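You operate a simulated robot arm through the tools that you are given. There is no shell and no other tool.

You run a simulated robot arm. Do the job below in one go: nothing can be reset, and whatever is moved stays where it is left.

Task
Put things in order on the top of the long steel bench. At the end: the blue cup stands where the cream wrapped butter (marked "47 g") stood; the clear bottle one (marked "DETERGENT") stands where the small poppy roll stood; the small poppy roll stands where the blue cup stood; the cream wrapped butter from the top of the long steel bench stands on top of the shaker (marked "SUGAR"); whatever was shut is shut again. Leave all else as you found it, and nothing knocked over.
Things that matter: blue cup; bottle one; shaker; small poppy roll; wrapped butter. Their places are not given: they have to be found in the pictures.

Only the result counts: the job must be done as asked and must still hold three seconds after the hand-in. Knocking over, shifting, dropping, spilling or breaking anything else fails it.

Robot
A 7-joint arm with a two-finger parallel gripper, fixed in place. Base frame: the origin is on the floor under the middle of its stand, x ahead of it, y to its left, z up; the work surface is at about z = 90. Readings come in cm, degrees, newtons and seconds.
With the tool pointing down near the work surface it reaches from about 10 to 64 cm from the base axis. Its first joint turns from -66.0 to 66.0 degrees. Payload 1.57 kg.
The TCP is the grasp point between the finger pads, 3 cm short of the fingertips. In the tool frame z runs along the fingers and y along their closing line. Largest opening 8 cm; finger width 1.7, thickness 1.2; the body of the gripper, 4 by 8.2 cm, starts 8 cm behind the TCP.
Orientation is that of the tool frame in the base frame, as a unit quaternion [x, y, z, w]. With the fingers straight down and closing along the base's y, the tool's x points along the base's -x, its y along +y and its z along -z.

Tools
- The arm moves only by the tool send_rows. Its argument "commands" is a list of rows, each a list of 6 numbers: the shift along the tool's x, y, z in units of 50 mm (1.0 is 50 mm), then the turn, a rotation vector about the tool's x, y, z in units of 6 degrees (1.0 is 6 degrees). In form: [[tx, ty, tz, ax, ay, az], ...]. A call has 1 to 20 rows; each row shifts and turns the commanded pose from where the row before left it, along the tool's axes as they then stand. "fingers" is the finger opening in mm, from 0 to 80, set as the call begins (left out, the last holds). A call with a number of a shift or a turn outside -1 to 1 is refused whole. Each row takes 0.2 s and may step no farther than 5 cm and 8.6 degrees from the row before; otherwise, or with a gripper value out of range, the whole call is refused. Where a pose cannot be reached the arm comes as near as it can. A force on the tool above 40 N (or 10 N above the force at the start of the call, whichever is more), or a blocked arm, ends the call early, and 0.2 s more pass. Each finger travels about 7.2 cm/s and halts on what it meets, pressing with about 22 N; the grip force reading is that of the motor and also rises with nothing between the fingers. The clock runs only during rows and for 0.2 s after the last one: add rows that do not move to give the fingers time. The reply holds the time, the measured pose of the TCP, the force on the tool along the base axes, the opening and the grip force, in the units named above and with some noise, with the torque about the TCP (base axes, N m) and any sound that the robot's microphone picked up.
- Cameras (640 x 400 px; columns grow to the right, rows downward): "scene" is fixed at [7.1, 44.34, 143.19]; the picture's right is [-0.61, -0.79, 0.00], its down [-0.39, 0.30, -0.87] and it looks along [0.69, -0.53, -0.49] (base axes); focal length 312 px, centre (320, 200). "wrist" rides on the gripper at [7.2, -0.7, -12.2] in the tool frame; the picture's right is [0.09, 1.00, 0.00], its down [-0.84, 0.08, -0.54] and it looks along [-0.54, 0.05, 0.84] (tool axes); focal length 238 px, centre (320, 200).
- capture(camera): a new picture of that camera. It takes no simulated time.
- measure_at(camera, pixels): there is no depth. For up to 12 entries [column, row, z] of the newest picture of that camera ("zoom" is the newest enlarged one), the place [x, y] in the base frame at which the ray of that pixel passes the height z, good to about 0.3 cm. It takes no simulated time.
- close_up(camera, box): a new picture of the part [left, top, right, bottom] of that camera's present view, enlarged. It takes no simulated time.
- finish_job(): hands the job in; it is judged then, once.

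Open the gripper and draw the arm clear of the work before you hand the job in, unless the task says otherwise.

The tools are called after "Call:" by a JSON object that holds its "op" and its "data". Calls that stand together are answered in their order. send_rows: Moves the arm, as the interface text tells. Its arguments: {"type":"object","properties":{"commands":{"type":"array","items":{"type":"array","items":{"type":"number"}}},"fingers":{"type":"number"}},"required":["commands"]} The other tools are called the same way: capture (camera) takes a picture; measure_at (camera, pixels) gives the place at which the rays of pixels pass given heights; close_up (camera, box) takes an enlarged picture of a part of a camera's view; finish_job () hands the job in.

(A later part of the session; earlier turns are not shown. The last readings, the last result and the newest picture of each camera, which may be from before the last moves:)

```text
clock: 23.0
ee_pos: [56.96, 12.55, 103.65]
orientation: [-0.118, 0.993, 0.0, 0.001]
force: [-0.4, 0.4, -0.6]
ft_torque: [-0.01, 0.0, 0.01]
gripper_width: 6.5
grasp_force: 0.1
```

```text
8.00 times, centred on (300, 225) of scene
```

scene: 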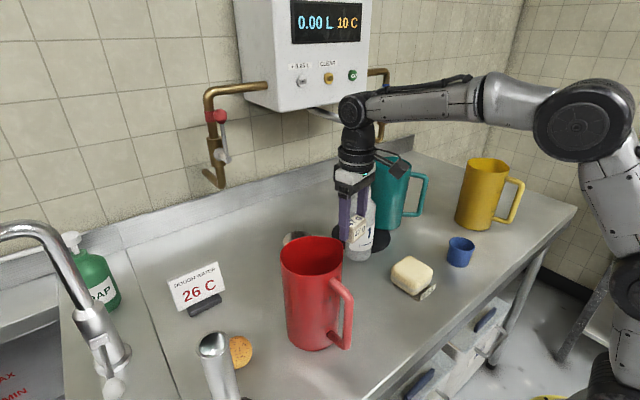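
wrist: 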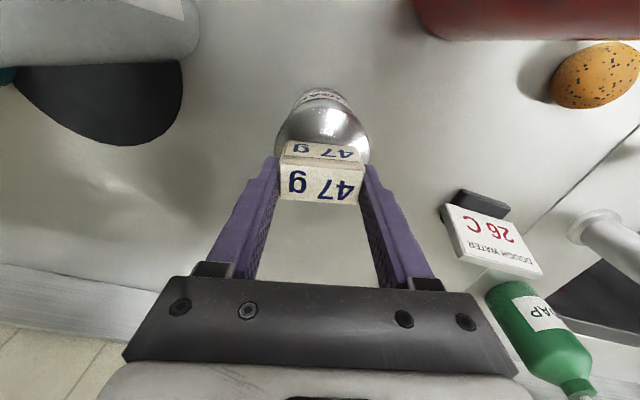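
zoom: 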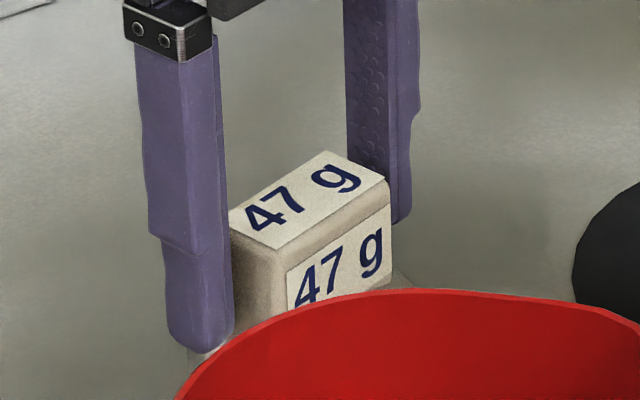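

The butter stands on the lid. I open fully, then rise straight up.

Call:
{"op": "send_rows", "data": {"commands": [[0, 0, 0, 0, 0, 0], [0, 0, 0, 0, 0, 0]], "fingers": 80}}

Call:
{"op": "send_rows", "data": {"commands": [[0, 0, -0.2, 0, 0, 0], [0, 0, -0.5, 0, 0, 0], [0, 0, -0.8, 0, 0, 0], [0, 0, -0.8, 0, 0, 0], [0, 0, -0.8, 0, 0, 0], [0, 0, 0, 0, 0, 0]], "fingers": 80}}

Call:
{"op": "capture", "data": {"camera": "wrist"}}

Call:
{"op": "close_up", "data": {"camera": "scene", "box": [260, 200, 340, 250]}}

```text
clock: 23.6
ee_pos: [57.09, 12.52, 103.69]
orientation: [-0.117, 0.993, 0.0, 0.0]
force: [0.3, 0.3, -0.3]
ft_torque: [0.02, 0.04, -0.02]
gripper_width: 7.99
grasp_force: 0.0
```

```text
clock: 25.0
ee_pos: [53.56, 11.59, 116.88]
orientation: [-0.118, 0.993, 0.0, 0.0]
force: [0.1, 0.4, -0.2]
ft_torque: [-0.02, 0.02, 0.0]
gripper_width: 8.01
grasp_force: 0.0
out of reach, approached as far as the arm can: row 4, 5
```

```text
taken
```

wrist: 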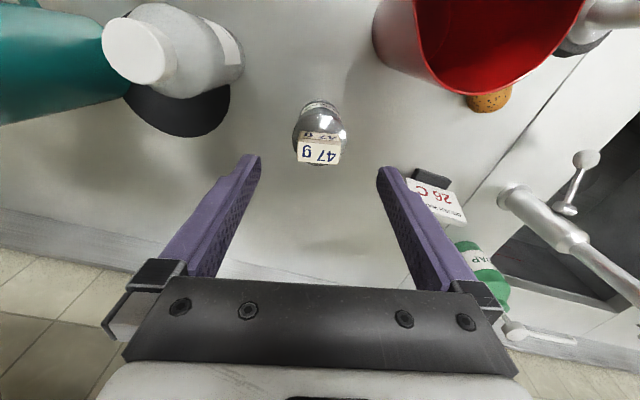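

```text
8.00 times, centred on (300, 225) of scene
```

zoom: 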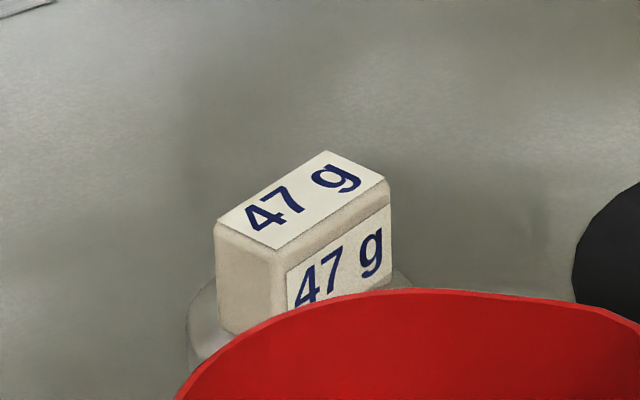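

The butter stands neatly on the shaker. The lift hit the reach limit, so I draw back 10 cm toward the base and undo the 13.5° turn, then read the pose.

Call:
{"op": "send_rows", "data": {"commands": [[0.9, 0, 0, 0, 0, 0], [0.9, 0, 0, 0, 0, 0], [0, 0, 0, 0, 0, 0.75], [0, 0, 0, 0, 0, 0.75], [0, 0, 0, 0, 0, 0.75], [0, 0, 0, 0, 0, 0]], "fingers": 80}}

Call:
{"op": "capture", "data": {"camera": "scene"}}

```text
clock: 26.4
ee_pos: [44.7, 9.66, 116.85]
orientation: [0.001, 1.0, 0.0, 0.0]
force: [-0.4, 0.5, 0.3]
ft_torque: [-0.05, 0.06, -0.02]
gripper_width: 8.0
grasp_force: 0.1
```

```text
taken
```

scene: 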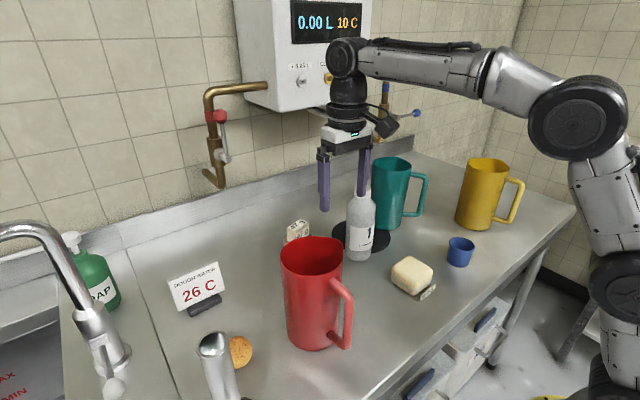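

The commanded pose follows the real one, good. I move over toward the blue cup near (36, -21.5) at z≈117 and look.

Call:
{"op": "send_rows", "data": {"commands": [[0.22, -0.78, 0, 0, 0, 0], [0.22, -0.78, 0, 0, 0, 0], [0.22, -0.78, 0, 0, 0, 0], [0.22, -0.78, 0, 0, 0, 0], [0.22, -0.78, 0, 0, 0, 0], [0.22, -0.78, 0, 0, 0, 0], [0.22, -0.78, 0, 0, 0, 0], [0.22, -0.78, 0, 0, 0, 0], [0, 0, 0, 0, 0, 0]], "fingers": 80}}

Call:
{"op": "capture", "data": {"camera": "wrist"}}

Call:
{"op": "capture", "data": {"camera": "scene"}}

```text
clock: 28.4
ee_pos: [35.81, -21.58, 116.71]
orientation: [0.0, 1.0, 0.0, 0.0]
force: [-0.7, -0.4, -0.3]
ft_torque: [0.04, 0.0, -0.02]
gripper_width: 7.98
grasp_force: 0.1
```

```text
taken
```

wrist: 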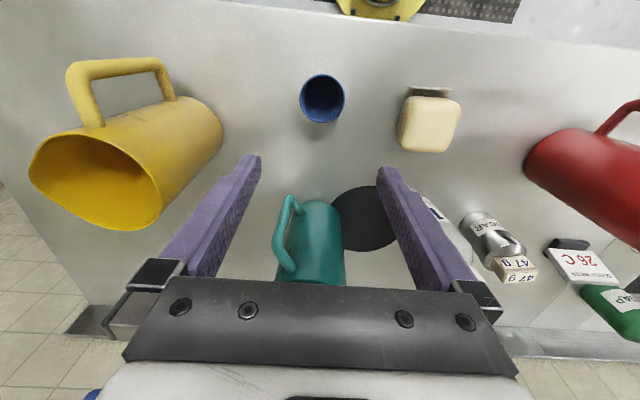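

```text
taken
```

scene: 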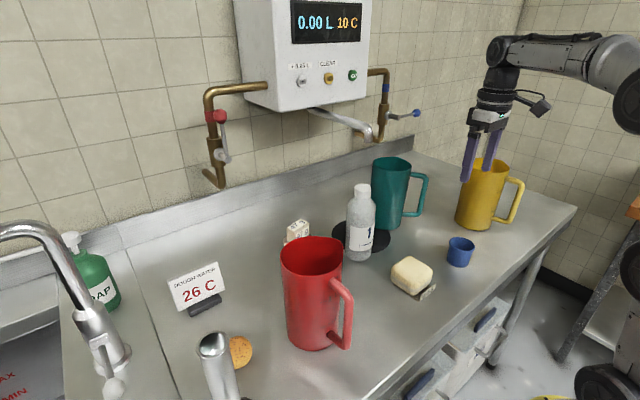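

The cup is at wrist (322,98). I zoom on it in both views to measure its base, rim and height.

Call:
{"op": "close_up", "data": {"camera": "wrist", "box": [280, 60, 376, 135]}}

Call:
{"op": "measure_at", "data": {"camera": "zoom", "pixels": [[320, 200, 96], [320, 200, 95], [320, 200, 97]]}}

Call:
{"op": "close_up", "data": {"camera": "scene", "box": [430, 225, 494, 275]}}

```text
5.33 times, centred on (328, 98) of wrist
```

zoom: 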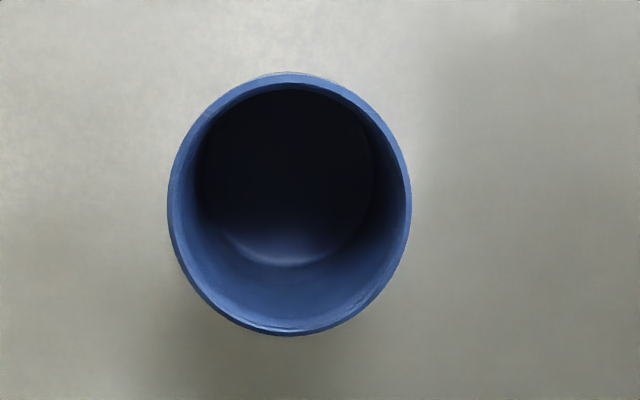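

```text
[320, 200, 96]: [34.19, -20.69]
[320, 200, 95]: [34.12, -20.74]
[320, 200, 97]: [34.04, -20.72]
```

```text
8.00 times, centred on (462, 250) of scene
```

zoom: 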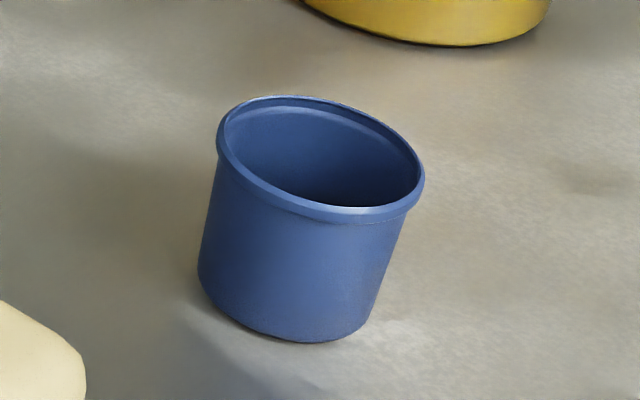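

I measure the rim centre in both views to find the cup's height and centre.

Call:
{"op": "measure_at", "data": {"camera": "wrist", "pixels": [[322.2, 98.6, 95], [322.2, 98.6, 96], [299.3, 98.6, 96], [345.2, 98.6, 96], [320, 75, 96], [323, 123, 96]]}}

Call:
{"op": "measure_at", "data": {"camera": "scene", "pixels": [[462, 244.6, 95], [462, 244.6, 95.5], [462, 244.6, 96], [462, 244.6, 96.5], [458.3, 267.8, 90]]}}

```text
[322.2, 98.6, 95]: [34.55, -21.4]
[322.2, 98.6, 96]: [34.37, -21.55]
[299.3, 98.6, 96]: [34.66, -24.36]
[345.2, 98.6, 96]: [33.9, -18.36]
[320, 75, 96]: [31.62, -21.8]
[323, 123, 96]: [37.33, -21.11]
```

```text
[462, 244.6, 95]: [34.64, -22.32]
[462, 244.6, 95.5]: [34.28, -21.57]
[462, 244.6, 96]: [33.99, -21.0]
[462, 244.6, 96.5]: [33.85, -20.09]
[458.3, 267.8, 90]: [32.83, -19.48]
```

Cup centre is ≈(34.4, -21.5), rim at z≈95.6, diameter ≈6 cm. I shift 1.4 cm back and descend to z≈103 for a check.

Call:
{"op": "send_rows", "data": {"commands": [[0.28, 0.01, 0, 0, 0, 0], [0, 0, 0.7, 0, 0, 0], [0, 0, 0.7, 0, 0, 0], [0, 0, 0.7, 0, 0, 0], [0, 0, 0.64, 0, 0, 0], [0, 0, 0, 0, 0, 0]], "fingers": 80}}

Call:
{"op": "capture", "data": {"camera": "wrist"}}

```text
clock: 29.8
ee_pos: [34.37, -21.41, 103.09]
orientation: [-0.001, 1.0, 0.0, 0.0]
force: [-0.1, 0.5, 0.6]
ft_torque: [-0.02, -0.01, 0.02]
gripper_width: 8.01
grasp_force: 0.1
```

```text
taken
```

wrist: 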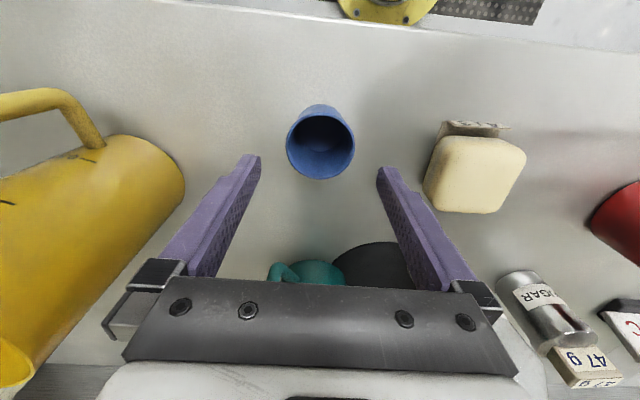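

Call:
{"op": "close_up", "data": {"camera": "wrist", "box": [272, 95, 368, 190]}}

Call:
{"op": "measure_at", "data": {"camera": "wrist", "pixels": [[320, 147, 95.6], [286, 147, 95.6], [355, 147, 95.6], [319, 115, 95.6], [321, 179, 95.6], [319, 104, 90]]}}

```text
4.21 times, centred on (320, 142) of wrist
```

zoom: 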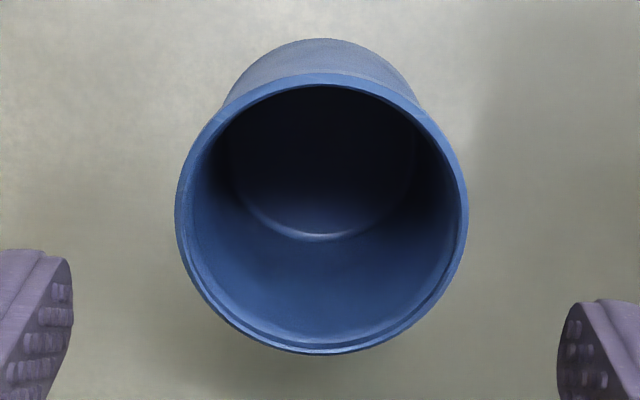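

```text
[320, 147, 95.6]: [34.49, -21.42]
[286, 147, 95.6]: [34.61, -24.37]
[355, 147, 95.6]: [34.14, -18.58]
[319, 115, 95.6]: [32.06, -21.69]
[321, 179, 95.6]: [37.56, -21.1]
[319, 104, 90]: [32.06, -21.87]
```

The cup's centre is ≈(34.6, -21.45). I nudge 2 mm forward and descend to z≈94.

Call:
{"op": "send_rows", "data": {"commands": [[-0.04, 0, 0.5, 0, 0, 0], [0, 0, 0.5, 0, 0, 0], [0, 0, 0.5, 0, 0, 0], [0, 0, 0.3, 0, 0, 0], [0, 0, 0, 0, 0, 0]], "fingers": 80}}

Call:
{"op": "capture", "data": {"camera": "wrist"}}

```text
clock: 31.0
ee_pos: [34.65, -21.58, 94.13]
orientation: [0.0, 1.0, 0.0, 0.0]
force: [0.9, 0.4, -0.1]
ft_torque: [-0.03, 0.02, 0.02]
gripper_width: 8.01
grasp_force: 0.1
```

```text
taken
```

wrist: 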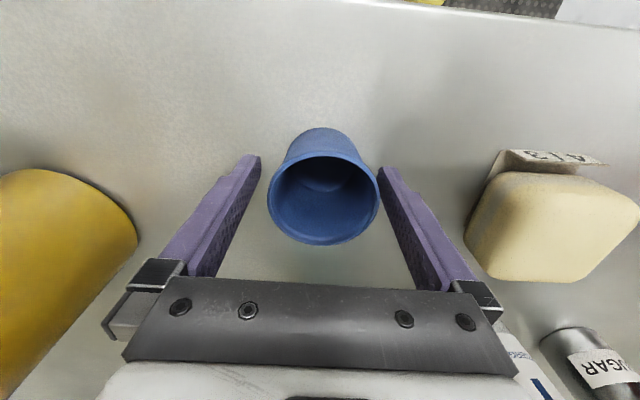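

The cup sits centrally between the fingers. I close on it.

Call:
{"op": "send_rows", "data": {"commands": [[0, 0, 0, 0, 0, 0], [0, 0, 0, 0, 0, 0], [0, 0, 0, 0, 0, 0], [0, 0, 0, 0, 0, 0]], "fingers": 45}}

```text
clock: 32.0
ee_pos: [34.73, -21.64, 94.05]
orientation: [-0.001, 1.0, 0.0, 0.001]
force: [-0.5, -0.3, -0.7]
ft_torque: [0.01, -0.03, 0.02]
gripper_width: 5.75
grasp_force: 21.6
```

Gripped at 5.75 cm. I lift 10 cm and carry the cup over to the butter's old place (44.8, 6.6).

Call:
{"op": "send_rows", "data": {"commands": [[0, 0, -0.5, 0, 0, 0], [0, 0, -0.8, 0, 0, 0], [0, 0, -0.7, 0, 0, 0], [-0.2525, 0.705, 0, 0, 0, 0], [-0.2525, 0.705, 0, 0, 0, 0], [-0.2525, 0.705, 0, 0, 0, 0], [-0.2525, 0.705, 0, 0, 0, 0], [-0.2525, 0.705, 0, 0, 0, 0], [-0.2525, 0.705, 0, 0, 0, 0], [-0.2525, 0.705, 0, 0, 0, 0], [-0.2525, 0.705, 0, 0, 0, 0], [0, 0, 0, 0, 0, 0]]}}

Call:
{"op": "capture", "data": {"camera": "wrist"}}

Call:
{"op": "capture", "data": {"camera": "scene"}}

```text
clock: 34.6
ee_pos: [44.55, 6.71, 104.02]
orientation: [0.001, 1.0, 0.0, 0.0]
force: [-1.0, 0.7, -0.1]
ft_torque: [-0.05, 0.03, 0.01]
gripper_width: 5.78
grasp_force: 21.5
```

```text
taken
```

wrist: 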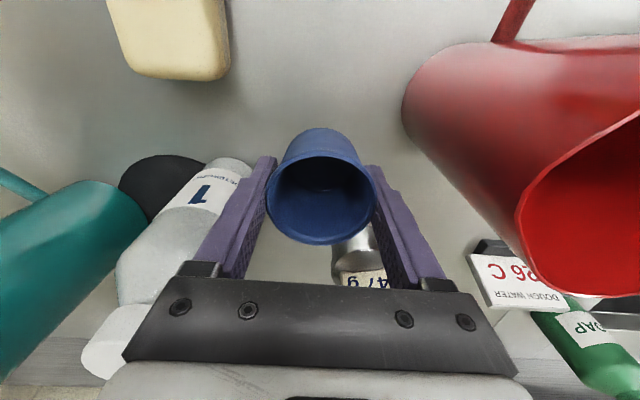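

```text
taken
```

scene: 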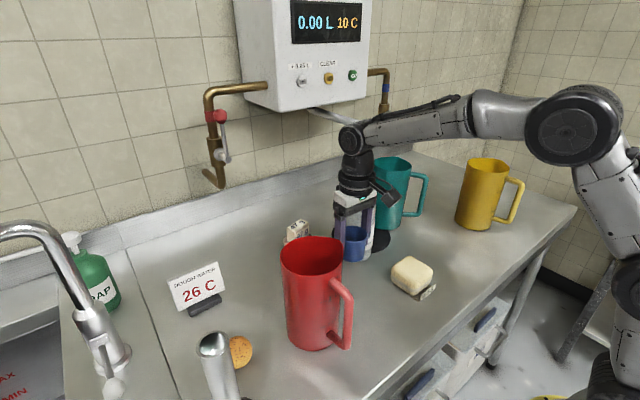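

The cup is over the target. I lower 9.5 cm, then feel for the bench in small steps.

Call:
{"op": "send_rows", "data": {"commands": [[0, 0, 0.6, 0, 0, 0], [0, 0, 0.6, 0, 0, 0], [0, 0, 0.4, 0, 0, 0], [0, 0, 0.2, 0, 0, 0], [0, 0, 0.1, 0, 0, 0], [0, 0, 0, 0, 0, 0]]}}

Call:
{"op": "send_rows", "data": {"commands": [[0, 0, 0.04, 0, 0, 0], [0, 0, 0, 0, 0, 0]]}}

Call:
{"op": "send_rows", "data": {"commands": [[0, 0, 0.02, 0, 0, 0], [0, 0, 0, 0, 0, 0]]}}

```text
clock: 36.0
ee_pos: [44.79, 6.6, 94.52]
orientation: [0.0, 1.0, 0.001, 0.0]
force: [-0.6, 0.1, -0.5]
ft_torque: [-0.02, -0.02, 0.01]
gripper_width: 5.72
grasp_force: 22.2
```

```text
clock: 36.6
ee_pos: [44.66, 6.57, 94.38]
orientation: [0.0, 1.0, 0.0, 0.001]
force: [0.6, -0.5, -0.8]
ft_torque: [0.04, 0.01, -0.01]
gripper_width: 5.77
grasp_force: 22.1
```

```text
clock: 37.2
ee_pos: [44.79, 6.52, 94.34]
orientation: [0.0, 1.0, -0.001, 0.0]
force: [-1.3, 0.1, -0.8]
ft_torque: [-0.01, -0.03, 0.04]
gripper_width: 5.75
grasp_force: 22.1
```

No bench contact yet at z≈94.3; I take further 1 mm steps.

Call:
{"op": "send_rows", "data": {"commands": [[0, 0, 0.02, 0, 0, 0], [0, 0, 0, 0, 0, 0]]}}

Call:
{"op": "send_rows", "data": {"commands": [[0, 0, 0.02, 0, 0, 0], [0, 0, 0, 0, 0, 0]]}}

```text
clock: 37.8
ee_pos: [44.72, 6.62, 94.2]
orientation: [0.0, 1.0, 0.0, 0.0]
force: [0.0, 0.5, -0.6]
ft_torque: [0.04, 0.04, -0.04]
gripper_width: 5.73
grasp_force: 21.8
```

```text
clock: 38.4
ee_pos: [44.7, 6.7, 94.13]
orientation: [0.0, 1.0, 0.0, 0.0]
force: [0.5, 0.1, -0.6]
ft_torque: [0.03, 0.01, -0.01]
gripper_width: 5.73
grasp_force: 22.3
```

Call:
{"op": "send_rows", "data": {"commands": [[0, 0, 0.02, 0, 0, 0], [0, 0, 0, 0, 0, 0]]}}

Call:
{"op": "send_rows", "data": {"commands": [[0, 0, 0.01, 0, 0, 0], [0, 0, 0, 0, 0, 0]]}}

```text
clock: 39.0
ee_pos: [44.82, 6.57, 94.02]
orientation: [0.0, 1.0, -0.001, 0.001]
force: [-1.9, -1.1, 4.4]
ft_torque: [-0.12, 0.08, -0.03]
gripper_width: 5.77
grasp_force: 21.9
```

```text
clock: 39.6
ee_pos: [44.78, 6.7, 94.09]
orientation: [0.0, 1.0, 0.001, 0.002]
force: [-0.1, 0.7, 5.9]
ft_torque: [-0.13, -0.05, -0.01]
gripper_width: 5.72
grasp_force: 22.2
```

Contact at 5.9 N. I ease off half a millimetre, then open.

Call:
{"op": "send_rows", "data": {"commands": [[0, 0, -0.012, 0, 0, 0], [0, 0, 0, 0, 0, 0]]}}

Call:
{"op": "send_rows", "data": {"commands": [[0, 0, 0, 0, 0, 0], [0, 0, 0, 0, 0, 0], [0, 0, 0, 0, 0, 0]], "fingers": 80}}

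Call:
{"op": "capture", "data": {"camera": "wrist"}}

```text
clock: 40.2
ee_pos: [44.76, 6.6, 93.99]
orientation: [0.0, 1.0, 0.0, 0.0]
force: [1.0, 1.5, 4.9]
ft_torque: [-0.04, -0.07, 0.05]
gripper_width: 5.75
grasp_force: 22.1
```

```text
clock: 41.0
ee_pos: [44.61, 6.56, 94.04]
orientation: [0.0, 1.0, 0.0, 0.0]
force: [-1.1, -0.6, 0.7]
ft_torque: [-0.02, -0.01, 0.04]
gripper_width: 8.0
grasp_force: 0.1
```

```text
taken
```

wrist: 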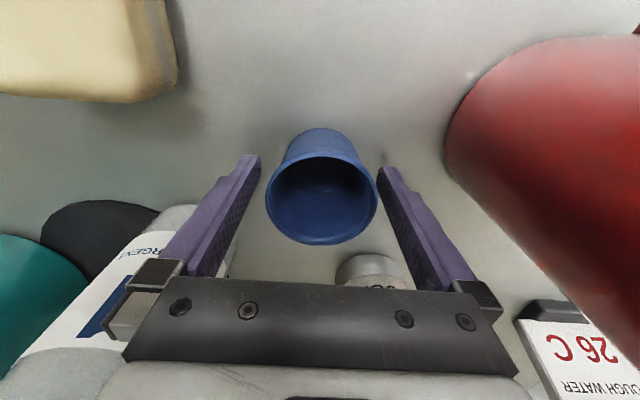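

The cup stands free at the butter's old spot. I rise straight up, and check the red jug's and post's heights before moving to the roll.

Call:
{"op": "send_rows", "data": {"commands": [[0, 0, -0.3, 0, 0, 0], [0, 0, -0.8, 0, 0, 0], [0, 0, -1, 0, 0, 0], [0, 0, -1, 0, 0, 0], [0, 0, -1, 0, 0, 0], [0, 0, -0.9, 0, 0, 0], [0, 0, 0, 0, 0, 0]], "fingers": 80}}

Call:
{"op": "capture", "data": {"camera": "scene"}}

Call:
{"op": "capture", "data": {"camera": "wrist"}}

Call:
{"op": "measure_at", "data": {"camera": "scene", "pixels": [[313, 275, 105], [313, 275, 107], [313, 275, 109], [313, 275, 111], [316, 350, 90], [281, 250, 107], [345, 250, 107], [316, 236, 107]]}}

```text
clock: 42.6
ee_pos: [44.48, 6.98, 119.21]
orientation: [0.0, 1.0, 0.0, 0.0]
force: [0.2, -0.5, -0.6]
ft_torque: [-0.03, -0.01, -0.02]
gripper_width: 8.02
grasp_force: 0.1
```

```text
taken
```

scene: 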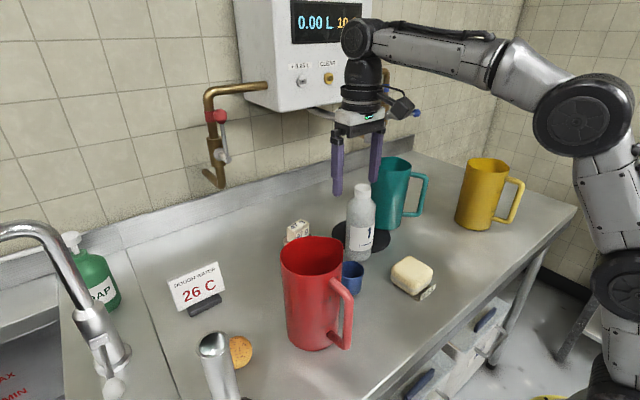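

```text
taken
```

wrist: 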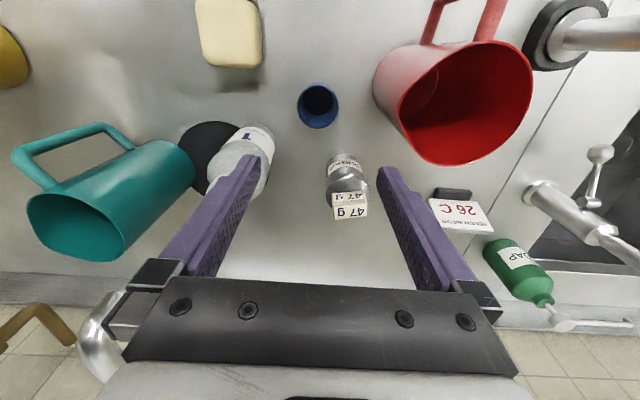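

```text
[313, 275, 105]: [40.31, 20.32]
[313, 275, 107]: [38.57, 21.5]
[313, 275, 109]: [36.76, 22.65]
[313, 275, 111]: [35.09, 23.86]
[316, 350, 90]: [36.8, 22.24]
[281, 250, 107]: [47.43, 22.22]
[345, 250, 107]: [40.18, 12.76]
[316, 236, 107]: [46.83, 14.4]
```

Jug's rim is at z≈108 and centred near (42.5, 18). I check the tap near scene (118,372) and post before moving over the roll.

Call:
{"op": "measure_at", "data": {"camera": "scene", "pixels": [[118, 365, 90], [118, 365, 100], [60, 250, 110], [60, 250, 120], [30, 225, 115], [95, 340, 100], [240, 352, 92], [120, 290, 90]]}}

Call:
{"op": "measure_at", "data": {"camera": "wrist", "pixels": [[540, 190, 90], [545, 210, 95], [600, 150, 100], [565, 35, 90], [548, 40, 90], [565, 5, 90], [565, 72, 90]]}}

Call:
{"op": "close_up", "data": {"camera": "scene", "box": [0, 180, 260, 400]}}

```text
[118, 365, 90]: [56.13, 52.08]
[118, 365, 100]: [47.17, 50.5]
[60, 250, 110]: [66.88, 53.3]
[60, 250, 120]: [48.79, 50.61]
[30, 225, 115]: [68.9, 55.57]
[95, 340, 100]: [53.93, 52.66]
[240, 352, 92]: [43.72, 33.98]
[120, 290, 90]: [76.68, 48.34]
```

```text
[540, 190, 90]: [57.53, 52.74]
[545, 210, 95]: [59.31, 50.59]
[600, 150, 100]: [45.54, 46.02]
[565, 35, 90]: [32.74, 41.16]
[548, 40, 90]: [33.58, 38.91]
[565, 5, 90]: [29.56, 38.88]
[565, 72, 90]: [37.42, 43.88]
```

```text
1.82 times, centred on (130, 290) of scene
```

zoom: 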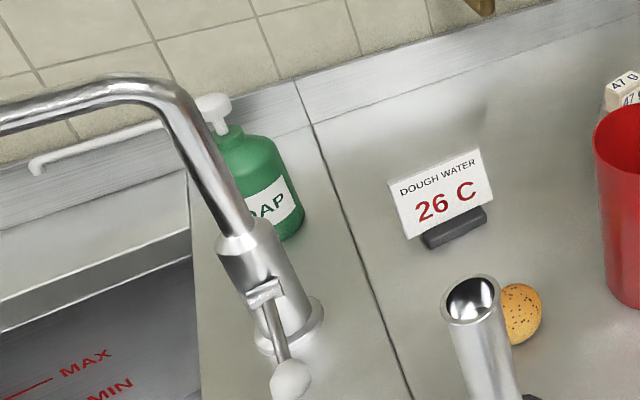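

The tap is at about (56, 52), well away from the roll (43.5, 34). I move over to (40, 32) at z≈119 to look at the roll.

Call:
{"op": "send_rows", "data": {"commands": [[0.15, 0.833, 0, 0, 0, 0], [0.15, 0.833, 0, 0, 0, 0], [0.15, 0.833, 0, 0, 0, 0], [0.15, 0.833, 0, 0, 0, 0], [0.15, 0.833, 0, 0, 0, 0], [0.15, 0.833, 0, 0, 0, 0], [0, 0, 0, 0, 0, 0]], "fingers": 80}}

Call:
{"op": "capture", "data": {"camera": "wrist"}}

Call:
{"op": "capture", "data": {"camera": "scene"}}

```text
clock: 44.2
ee_pos: [40.11, 31.83, 118.89]
orientation: [0.001, 1.0, 0.001, 0.0]
force: [0.7, 0.1, -0.4]
ft_torque: [-0.01, 0.02, -0.03]
gripper_width: 8.0
grasp_force: 0.0
```

```text
taken
```

wrist: 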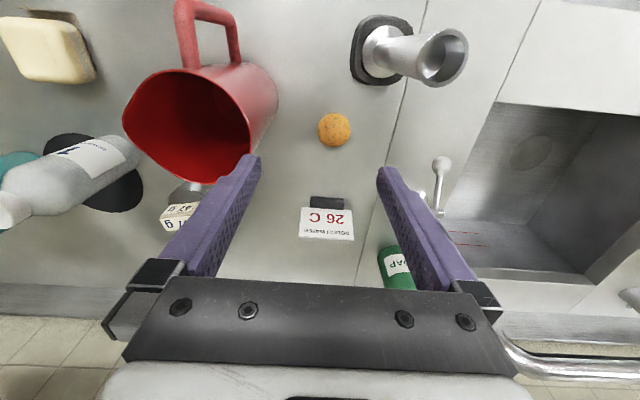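

```text
taken
```

scene: 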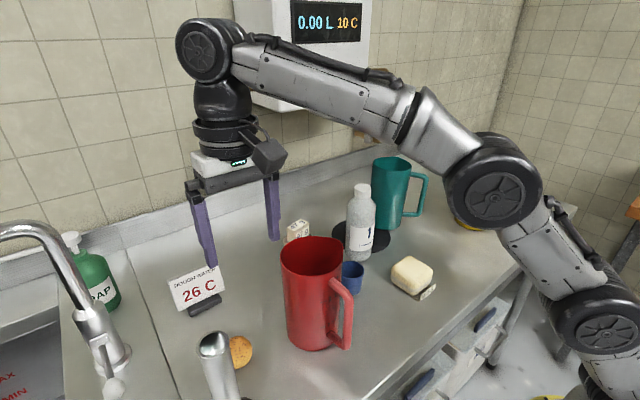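

The roll is at wrist (334,130), round. I zoom in and measure its centre and size.

Call:
{"op": "close_up", "data": {"camera": "wrist", "box": [302, 105, 366, 155]}}

Call:
{"op": "measure_at", "data": {"camera": "zoom", "pixels": [[320, 200, 92], [320, 200, 91], [160, 190, 91.5], [490, 190, 91.5], [320, 60, 91.5], [320, 335, 91.5]]}}

Call:
{"op": "measure_at", "data": {"camera": "wrist", "pixels": [[375, 50, 90], [443, 57, 108], [443, 57, 111], [352, 50, 90], [402, 78, 90]]}}

```text
8.00 times, centred on (334, 130) of wrist
```

zoom: 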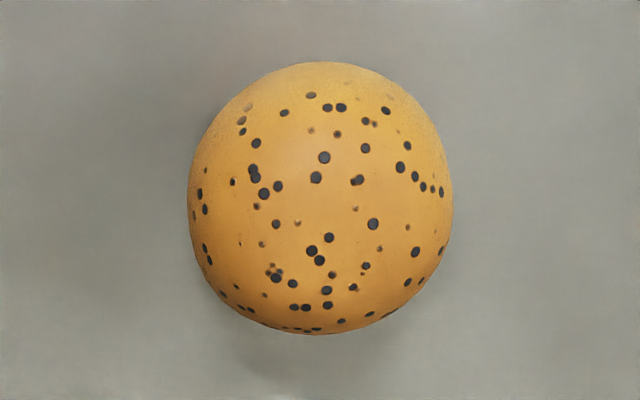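

```text
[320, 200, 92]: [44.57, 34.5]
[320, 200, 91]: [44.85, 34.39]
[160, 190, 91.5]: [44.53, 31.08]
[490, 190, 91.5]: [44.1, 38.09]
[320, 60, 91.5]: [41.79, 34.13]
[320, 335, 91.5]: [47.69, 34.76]
```

```text
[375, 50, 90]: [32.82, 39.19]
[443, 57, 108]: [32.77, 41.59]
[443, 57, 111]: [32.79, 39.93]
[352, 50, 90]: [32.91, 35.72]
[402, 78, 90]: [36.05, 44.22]
```

Roll centre ≈(44.6, 34.5), diameter ≈5.4 cm. I come down to z≈112 above it and turn 18° so the camera keeps clear of the flared post.

Call:
{"op": "send_rows", "data": {"commands": [[-0.45, 0.27, 0.7, 0, 0, 0], [-0.45, 0.27, 0.7, 0, 0, 0], [0, 0, 0, 0, 0, -1], [0, 0, 0, 0, 0, -1], [0, 0, 0, 0, 0, -1], [0, 0, 0, 0, 0, 0]], "fingers": 80}}

Call:
{"op": "capture", "data": {"camera": "wrist"}}

Call:
{"op": "capture", "data": {"camera": "scene"}}

```text
clock: 45.6
ee_pos: [44.69, 34.23, 111.96]
orientation: [-0.157, 0.988, 0.0, 0.001]
force: [-0.2, -0.2, -0.2]
ft_torque: [0.02, 0.0, -0.01]
gripper_width: 8.01
grasp_force: 0.1
```

```text
taken
```

wrist: 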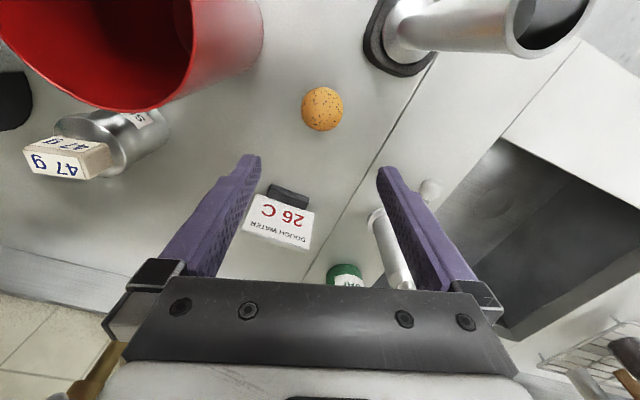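

```text
taken
```

scene: 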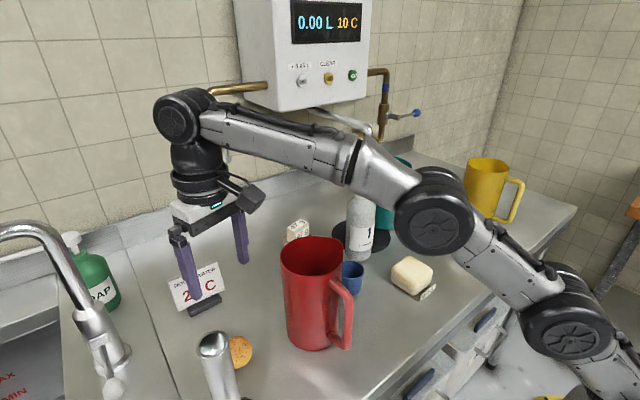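

I measure the roll in this view at (322,108) to centre the fingers.

Call:
{"op": "close_up", "data": {"camera": "wrist", "box": [282, 78, 362, 138]}}

Call:
{"op": "measure_at", "data": {"camera": "wrist", "pixels": [[322, 109, 92.3], [301, 109, 92.3], [344, 109, 92.3], [322, 87, 92.3], [322, 131, 92.3]]}}

```text
6.67 times, centred on (322, 108) of wrist
```

zoom: 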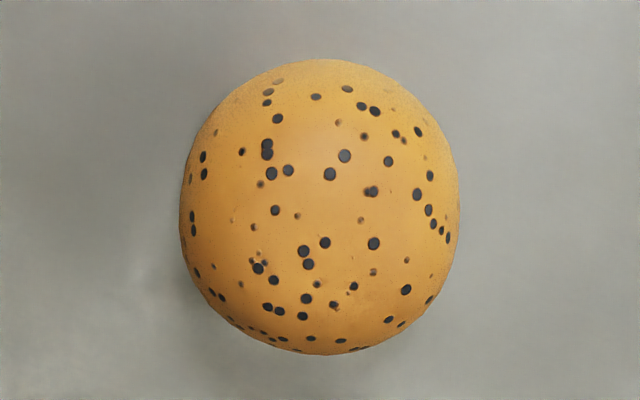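

```text
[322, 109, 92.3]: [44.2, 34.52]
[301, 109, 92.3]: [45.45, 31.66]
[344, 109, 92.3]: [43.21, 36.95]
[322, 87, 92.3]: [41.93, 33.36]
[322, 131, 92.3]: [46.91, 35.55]
```

Roll centre ≈(44.4, 34.45). I make a small correction and descend to z≈100, then check again.

Call:
{"op": "send_rows", "data": {"commands": [[0.045, 0.057, 0.6, 0, 0, 0], [0, 0, 0.6, 0, 0, 0], [0, 0, 0.6, 0, 0, 0], [0, 0, 0.6, 0, 0, 0], [0, 0, 0, 0, 0, 0]], "fingers": 80}}

Call:
{"op": "capture", "data": {"camera": "wrist"}}

Call:
{"op": "capture", "data": {"camera": "scene"}}

```text
clock: 46.8
ee_pos: [44.63, 34.57, 99.95]
orientation: [-0.156, 0.988, 0.0, 0.001]
force: [0.3, 0.1, -0.1]
ft_torque: [-0.01, -0.01, -0.01]
gripper_width: 8.0
grasp_force: 0.1
```

```text
taken
```

wrist: 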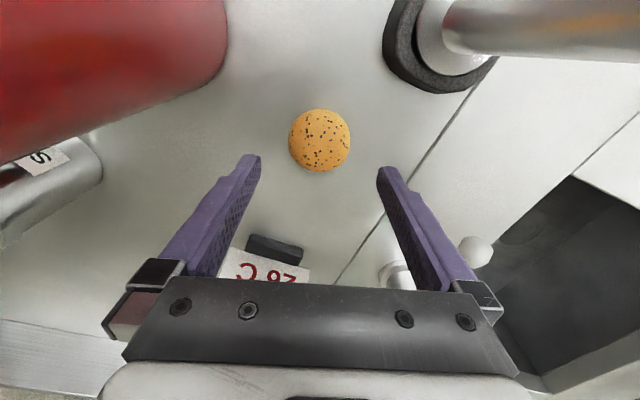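

```text
taken
```

scene: 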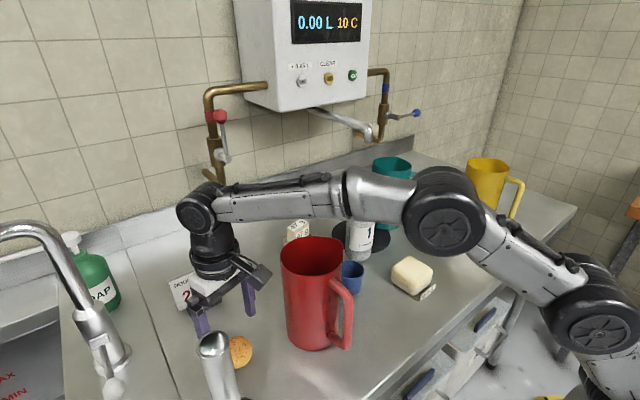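

I measure the roll centre here at (320,140) for a last correction.

Call:
{"op": "measure_at", "data": {"camera": "wrist", "pixels": [[320, 140.5, 92.3], [289, 140.5, 92.3], [351, 140.5, 92.3], [320, 109, 92.3], [320, 172, 92.3]]}}

```text
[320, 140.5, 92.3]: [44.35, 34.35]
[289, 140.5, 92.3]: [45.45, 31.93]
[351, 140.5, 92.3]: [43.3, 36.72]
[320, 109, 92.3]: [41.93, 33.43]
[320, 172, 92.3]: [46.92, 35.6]
```

Centre ≈(44.4, 34.4). I nudge and descend to z≈93.6.

Call:
{"op": "send_rows", "data": {"commands": [[0.047, -0.016, 0.4, 0, 0, 0], [0, 0, 0.45, 0, 0, 0], [0, 0, 0.4, 0, 0, 0], [0, 0, 0, 0, 0, 0]], "fingers": 80}}

Call:
{"op": "capture", "data": {"camera": "wrist"}}

Call:
{"op": "capture", "data": {"camera": "scene"}}

```text
clock: 47.8
ee_pos: [44.25, 34.28, 93.79]
orientation: [-0.157, 0.988, 0.0, 0.0]
force: [-0.5, 0.3, 0.0]
ft_torque: [0.03, 0.01, -0.01]
gripper_width: 7.99
grasp_force: 0.2
```

```text
taken
```

wrist: 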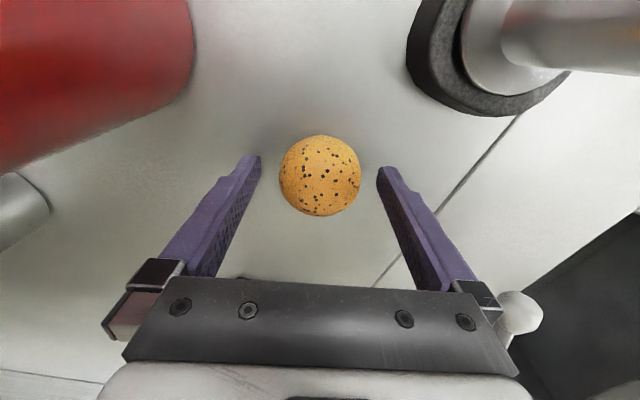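

```text
taken
```

scene: 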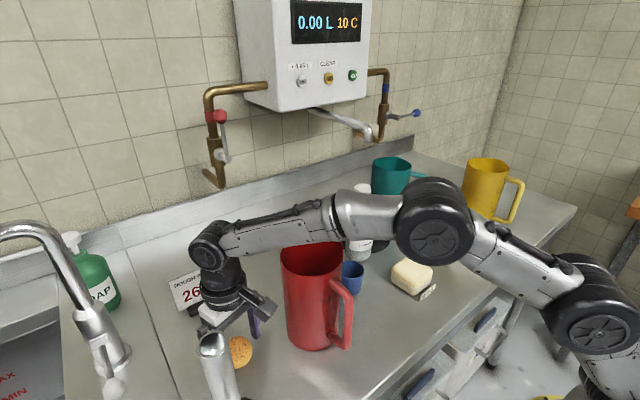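

The roll sits centrally between the fingers and the jug is untouched. I close on the roll.

Call:
{"op": "send_rows", "data": {"commands": [[0, 0, 0, 0, 0, 0], [0, 0, 0, 0, 0, 0], [0, 0, 0, 0, 0, 0], [0, 0, 0, 0, 0, 0]], "fingers": 35}}

Call:
{"op": "capture", "data": {"camera": "wrist"}}

```text
clock: 48.8
ee_pos: [44.14, 34.29, 93.77]
orientation: [-0.156, 0.988, 0.001, 0.0]
force: [0.1, -0.8, -0.4]
ft_torque: [0.03, -0.04, 0.0]
gripper_width: 5.37
grasp_force: 14.3
```

```text
taken
```

wrist: 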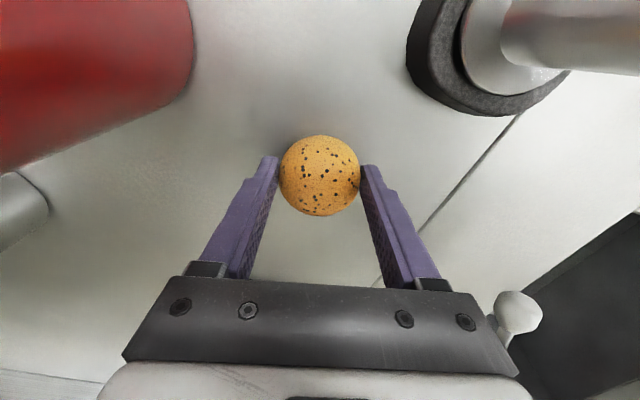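

Grip is at 5.37 cm, 14 N and perhaps still building. I wait briefly and lift slowly 1.5 cm first.

Call:
{"op": "send_rows", "data": {"commands": [[0, 0, 0, 0, 0, 0], [0, 0, 0, 0, 0, 0], [0, 0, -0.1, 0, 0, 0], [0, 0, -0.2, 0, 0, 0], [0, 0, 0, 0, 0, 0]]}}

Call:
{"op": "capture", "data": {"camera": "wrist"}}

```text
clock: 50.0
ee_pos: [44.23, 34.36, 95.36]
orientation: [-0.157, 0.988, 0.0, 0.001]
force: [0.5, 0.4, -0.6]
ft_torque: [-0.04, -0.01, -0.02]
gripper_width: 5.37
grasp_force: 14.2
```

```text
taken
```

wrist: 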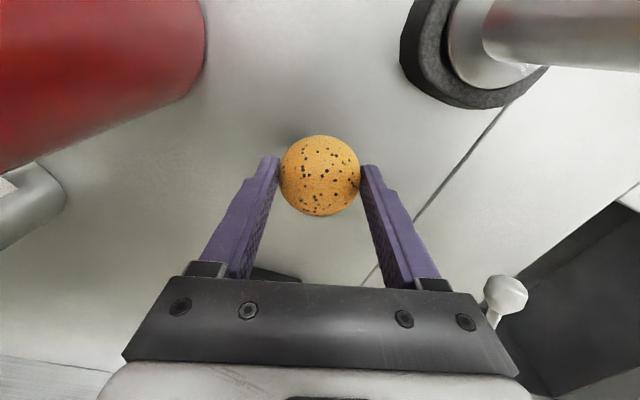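

The roll is held securely. I lift to z≈112, draw inward while rising to z≈119, and undo the turn.

Call:
{"op": "send_rows", "data": {"commands": [[0, 0, -0.8, 0, 0, 0], [0, 0, -0.8, 0, 0, 0], [0, 0, -0.8, 0, 0, 0], [0, 0, -0.8, 0, 0, 0], [0.47, -0.09, -0.7, 0, 0, 0], [0.47, -0.09, -0.7, 0, 0, 0], [0, 0, 0, 0, 0, 1], [0, 0, 0, 0, 0, 1], [0, 0, 0, 0, 0, 1], [0, 0, 0, 0, 0, 0]]}}

Call:
{"op": "capture", "data": {"camera": "wrist"}}

Call:
{"op": "capture", "data": {"camera": "scene"}}

```text
clock: 52.2
ee_pos: [40.13, 31.9, 118.3]
orientation: [0.0, 1.0, 0.001, 0.0]
force: [0.8, -0.4, -0.2]
ft_torque: [0.03, -0.03, 0.02]
gripper_width: 5.35
grasp_force: 14.4
```

```text
taken
```

wrist: 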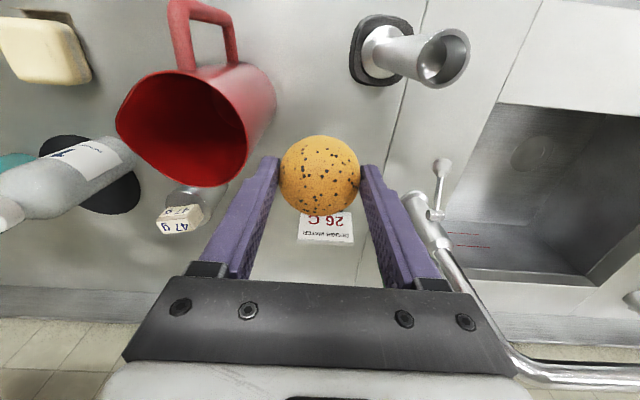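

```text
taken
```

scene: 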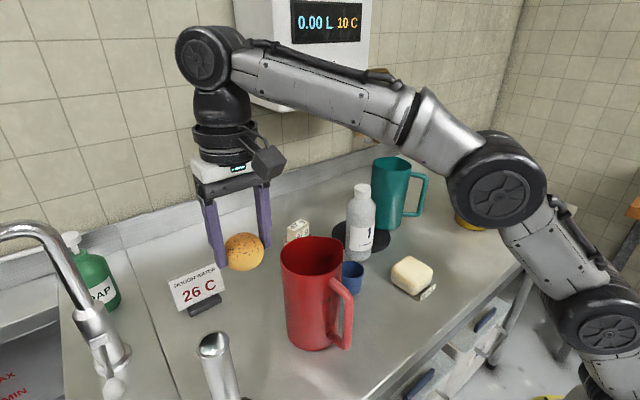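

The roll is held; the path goes over the jug with about 6 cm to spare. I carry it to above the cup's old place (34.6, -21.5).

Call:
{"op": "send_rows", "data": {"commands": [[0.085, -0.8215, -0.1, 0, 0, 0], [0.085, -0.8215, -0.1, 0, 0, 0], [0.085, -0.8215, 0, 0, 0, 0], [0.085, -0.8215, 0, 0, 0, 0], [0.085, -0.8215, 0, 0, 0, 0], [0.085, -0.8215, 0, 0, 0, 0], [0.085, -0.8215, 0, 0, 0, 0], [0.085, -0.8215, 0, 0, 0, 0], [0.085, -0.8215, 0, 0, 0, 0], [0.085, -0.8215, 0, 0, 0, 0], [0.085, -0.8215, 0, 0, 0, 0], [0.085, -0.8215, 0, 0, 0, 0], [0.085, -0.8215, 0, 0, 0, 0], [0, 0, 0, 0, 0, 0]]}}

Call:
{"op": "capture", "data": {"camera": "wrist"}}

Call:
{"op": "capture", "data": {"camera": "scene"}}

```text
clock: 55.2
ee_pos: [34.64, -21.43, 119.61]
orientation: [0.0, 1.0, 0.0, 0.001]
force: [-0.7, -0.1, -0.7]
ft_torque: [0.01, -0.02, -0.02]
gripper_width: 5.37
grasp_force: 14.2
```

```text
taken
```

wrist: 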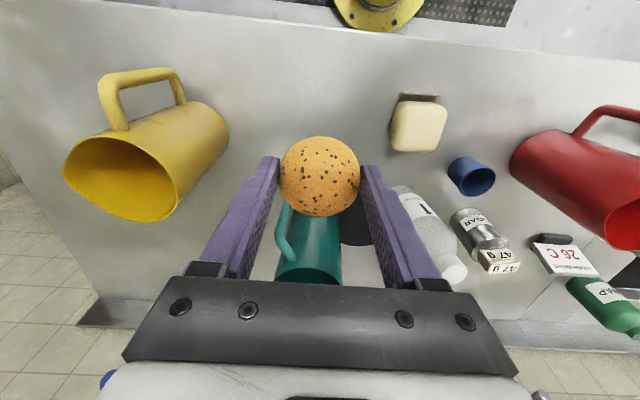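

```text
taken
```

scene: 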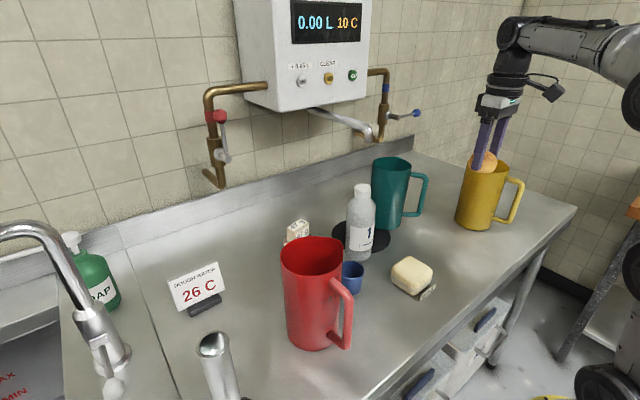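

I lower 25 cm to just above the bench.

Call:
{"op": "send_rows", "data": {"commands": [[0, 0, 0.8, 0, 0, 0], [0, 0, 0.8, 0, 0, 0], [0, 0, 0.8, 0, 0, 0], [0, 0, 0.8, 0, 0, 0], [0, 0, 0.8, 0, 0, 0], [0, 0, 0.6, 0, 0, 0], [0, 0, 0.3, 0, 0, 0], [0, 0, 0.12, 0, 0, 0], [0, 0, 0, 0, 0, 0]]}}

Call:
{"op": "send_rows", "data": {"commands": [[0, 0, 0.03, 0, 0, 0], [0, 0, 0, 0, 0, 0]]}}

Call:
{"op": "capture", "data": {"camera": "wrist"}}

```text
clock: 57.2
ee_pos: [34.71, -21.31, 94.27]
orientation: [0.0, 1.0, 0.0, 0.001]
force: [0.1, -1.0, -0.5]
ft_torque: [0.02, -0.01, -0.01]
gripper_width: 5.38
grasp_force: 14.1
```

```text
clock: 57.8
ee_pos: [34.68, -21.35, 94.17]
orientation: [-0.001, 1.0, 0.0, 0.0]
force: [0.7, 0.3, -0.5]
ft_torque: [-0.01, 0.0, 0.02]
gripper_width: 5.37
grasp_force: 13.7
```

```text
taken
```

wrist: 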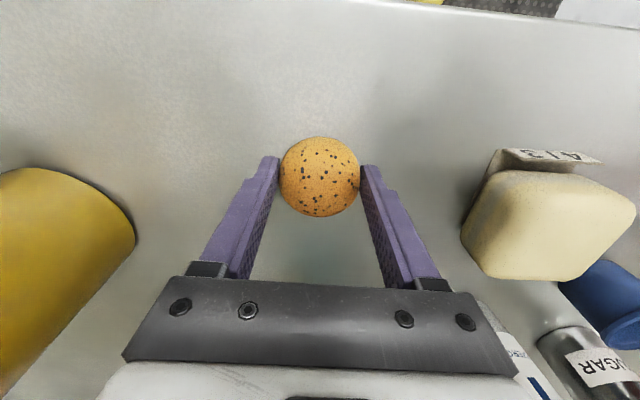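

I continue in 1 mm steps, with a tiny correction toward (34.6, -21.5).

Call:
{"op": "send_rows", "data": {"commands": [[0.02, -0.025, 0.02, 0, 0, 0], [0, 0, 0, 0, 0, 0]]}}

Call:
{"op": "send_rows", "data": {"commands": [[0, 0, 0.02, 0, 0, 0], [0, 0, 0, 0, 0, 0]]}}

Call:
{"op": "send_rows", "data": {"commands": [[0, 0, 0.02, 0, 0, 0], [0, 0, 0, 0, 0, 0]]}}

```text
clock: 58.4
ee_pos: [34.58, -21.44, 93.98]
orientation: [0.0, 1.0, 0.001, 0.0]
force: [-0.6, -0.8, -1.0]
ft_torque: [0.0, -0.02, 0.0]
gripper_width: 5.37
grasp_force: 13.8
```

```text
clock: 59.0
ee_pos: [34.63, -21.52, 93.94]
orientation: [0.001, 1.0, 0.001, 0.001]
force: [-1.6, 0.7, 1.8]
ft_torque: [0.0, 0.02, 0.0]
gripper_width: 5.39
grasp_force: 13.9
```

```text
clock: 59.6
ee_pos: [34.62, -21.5, 93.86]
orientation: [0.001, 1.0, 0.001, 0.002]
force: [-0.7, 6.1, 13.8]
ft_torque: [0.18, 0.01, -0.04]
gripper_width: 5.37
grasp_force: 14.4
```

Contact (13.8 N). I ease up by about 0.8 mm and read before opening.

Call:
{"op": "send_rows", "data": {"commands": [[0, 0, -0.016, 0, 0, 0], [0, 0, 0, 0, 0, 0], [0, 0, 0, 0, 0, 0]]}}

```text
clock: 60.4
ee_pos: [34.41, -21.53, 93.87]
orientation: [0.001, 1.0, 0.0, 0.001]
force: [3.1, -1.6, 5.6]
ft_torque: [-0.07, -0.15, -0.01]
gripper_width: 5.37
grasp_force: 14.1
```

Call:
{"op": "send_rows", "data": {"commands": [[0, 0, -0.01, 0, 0, 0], [0, 0, 0, 0, 0, 0], [0, 0, 0, 0, 0, 0]]}}

```text
clock: 61.2
ee_pos: [34.46, -21.36, 93.88]
orientation: [0.001, 1.0, 0.001, -0.001]
force: [0.2, 0.9, -0.3]
ft_torque: [-0.01, -0.01, -0.01]
gripper_width: 5.36
grasp_force: 14.2
```

The load is nearly nil now. I open the fingers gently in two stages.

Call:
{"op": "send_rows", "data": {"commands": [[0, 0, 0, 0, 0, 0], [0, 0, 0, 0, 0, 0]], "fingers": 60}}

Call:
{"op": "capture", "data": {"camera": "wrist"}}

```text
clock: 61.8
ee_pos: [34.68, -21.53, 93.92]
orientation: [0.0, 1.0, 0.001, 0.001]
force: [0.4, -1.1, -0.5]
ft_torque: [0.03, 0.0, 0.02]
gripper_width: 6.0
grasp_force: 0.0
```

```text
taken
```

wrist: 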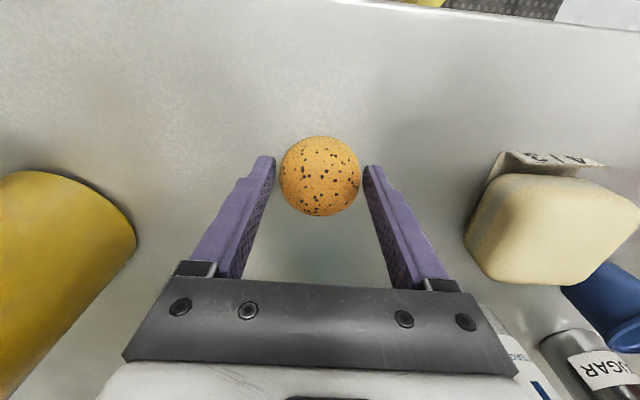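

The roll rests without moving. I open fully, wait and check it stays put.

Call:
{"op": "send_rows", "data": {"commands": [[0, 0, 0, 0, 0, 0], [0, 0, 0, 0, 0, 0], [0, 0, 0, 0, 0, 0]], "fingers": 80}}

Call:
{"op": "capture", "data": {"camera": "wrist"}}

```text
clock: 62.6
ee_pos: [34.5, -21.48, 93.99]
orientation: [0.0, 1.0, 0.0, 0.0]
force: [-0.5, 0.9, -0.5]
ft_torque: [0.01, -0.03, -0.01]
gripper_width: 8.02
grasp_force: 0.0
```

```text
taken
```

wrist: 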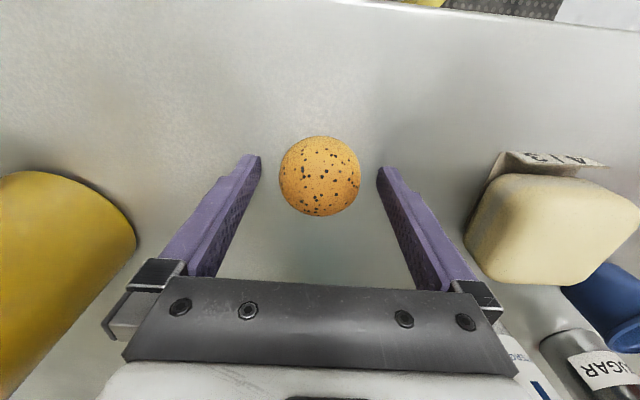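

The roll is stable at the cup's old place. I rise and move to (42, -4) at z≈119 to look at the bottle.

Call:
{"op": "send_rows", "data": {"commands": [[0, 0, -0.3, 0, 0, 0], [0, 0, -0.8, 0, 0, 0], [0, 0, -1, 0, 0, 0], [0, 0, -1, 0, 0, 0], [0, 0, -1, 0, 0, 0], [0, 0, -0.9, 0, 0, 0], [-0.37, 0.87, 0, 0, 0, 0], [-0.37, 0.87, 0, 0, 0, 0], [-0.37, 0.87, 0, 0, 0, 0], [-0.37, 0.87, 0, 0, 0, 0], [0, 0, 0, 0, 0, 0]], "fingers": 80}}

Call:
{"op": "capture", "data": {"camera": "wrist"}}

Call:
{"op": "capture", "data": {"camera": "scene"}}

```text
clock: 65.0
ee_pos: [41.97, -4.05, 118.7]
orientation: [0.001, 1.0, 0.0, 0.002]
force: [0.0, 0.8, 0.1]
ft_torque: [-0.01, -0.01, 0.01]
gripper_width: 8.0
grasp_force: 0.1
```

```text
taken
```

wrist: 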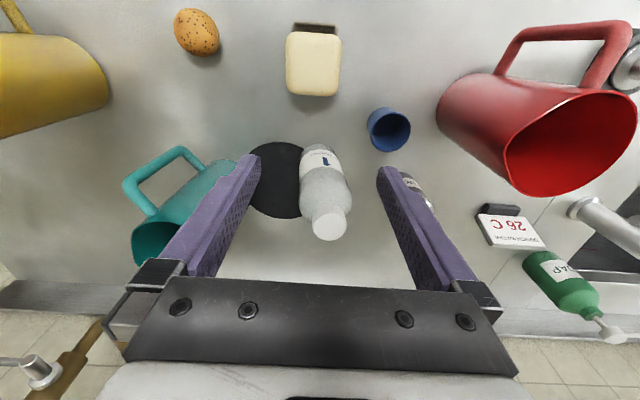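

```text
taken
```

scene: 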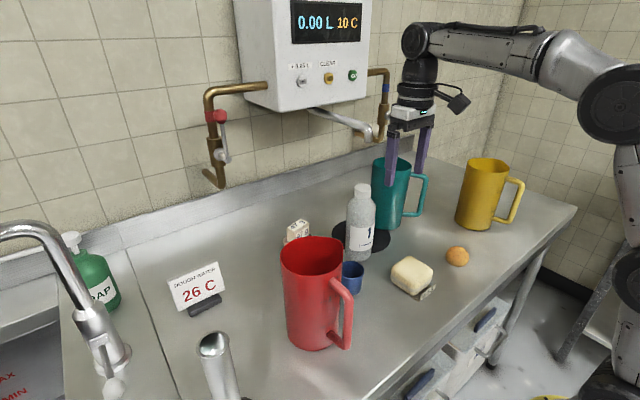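

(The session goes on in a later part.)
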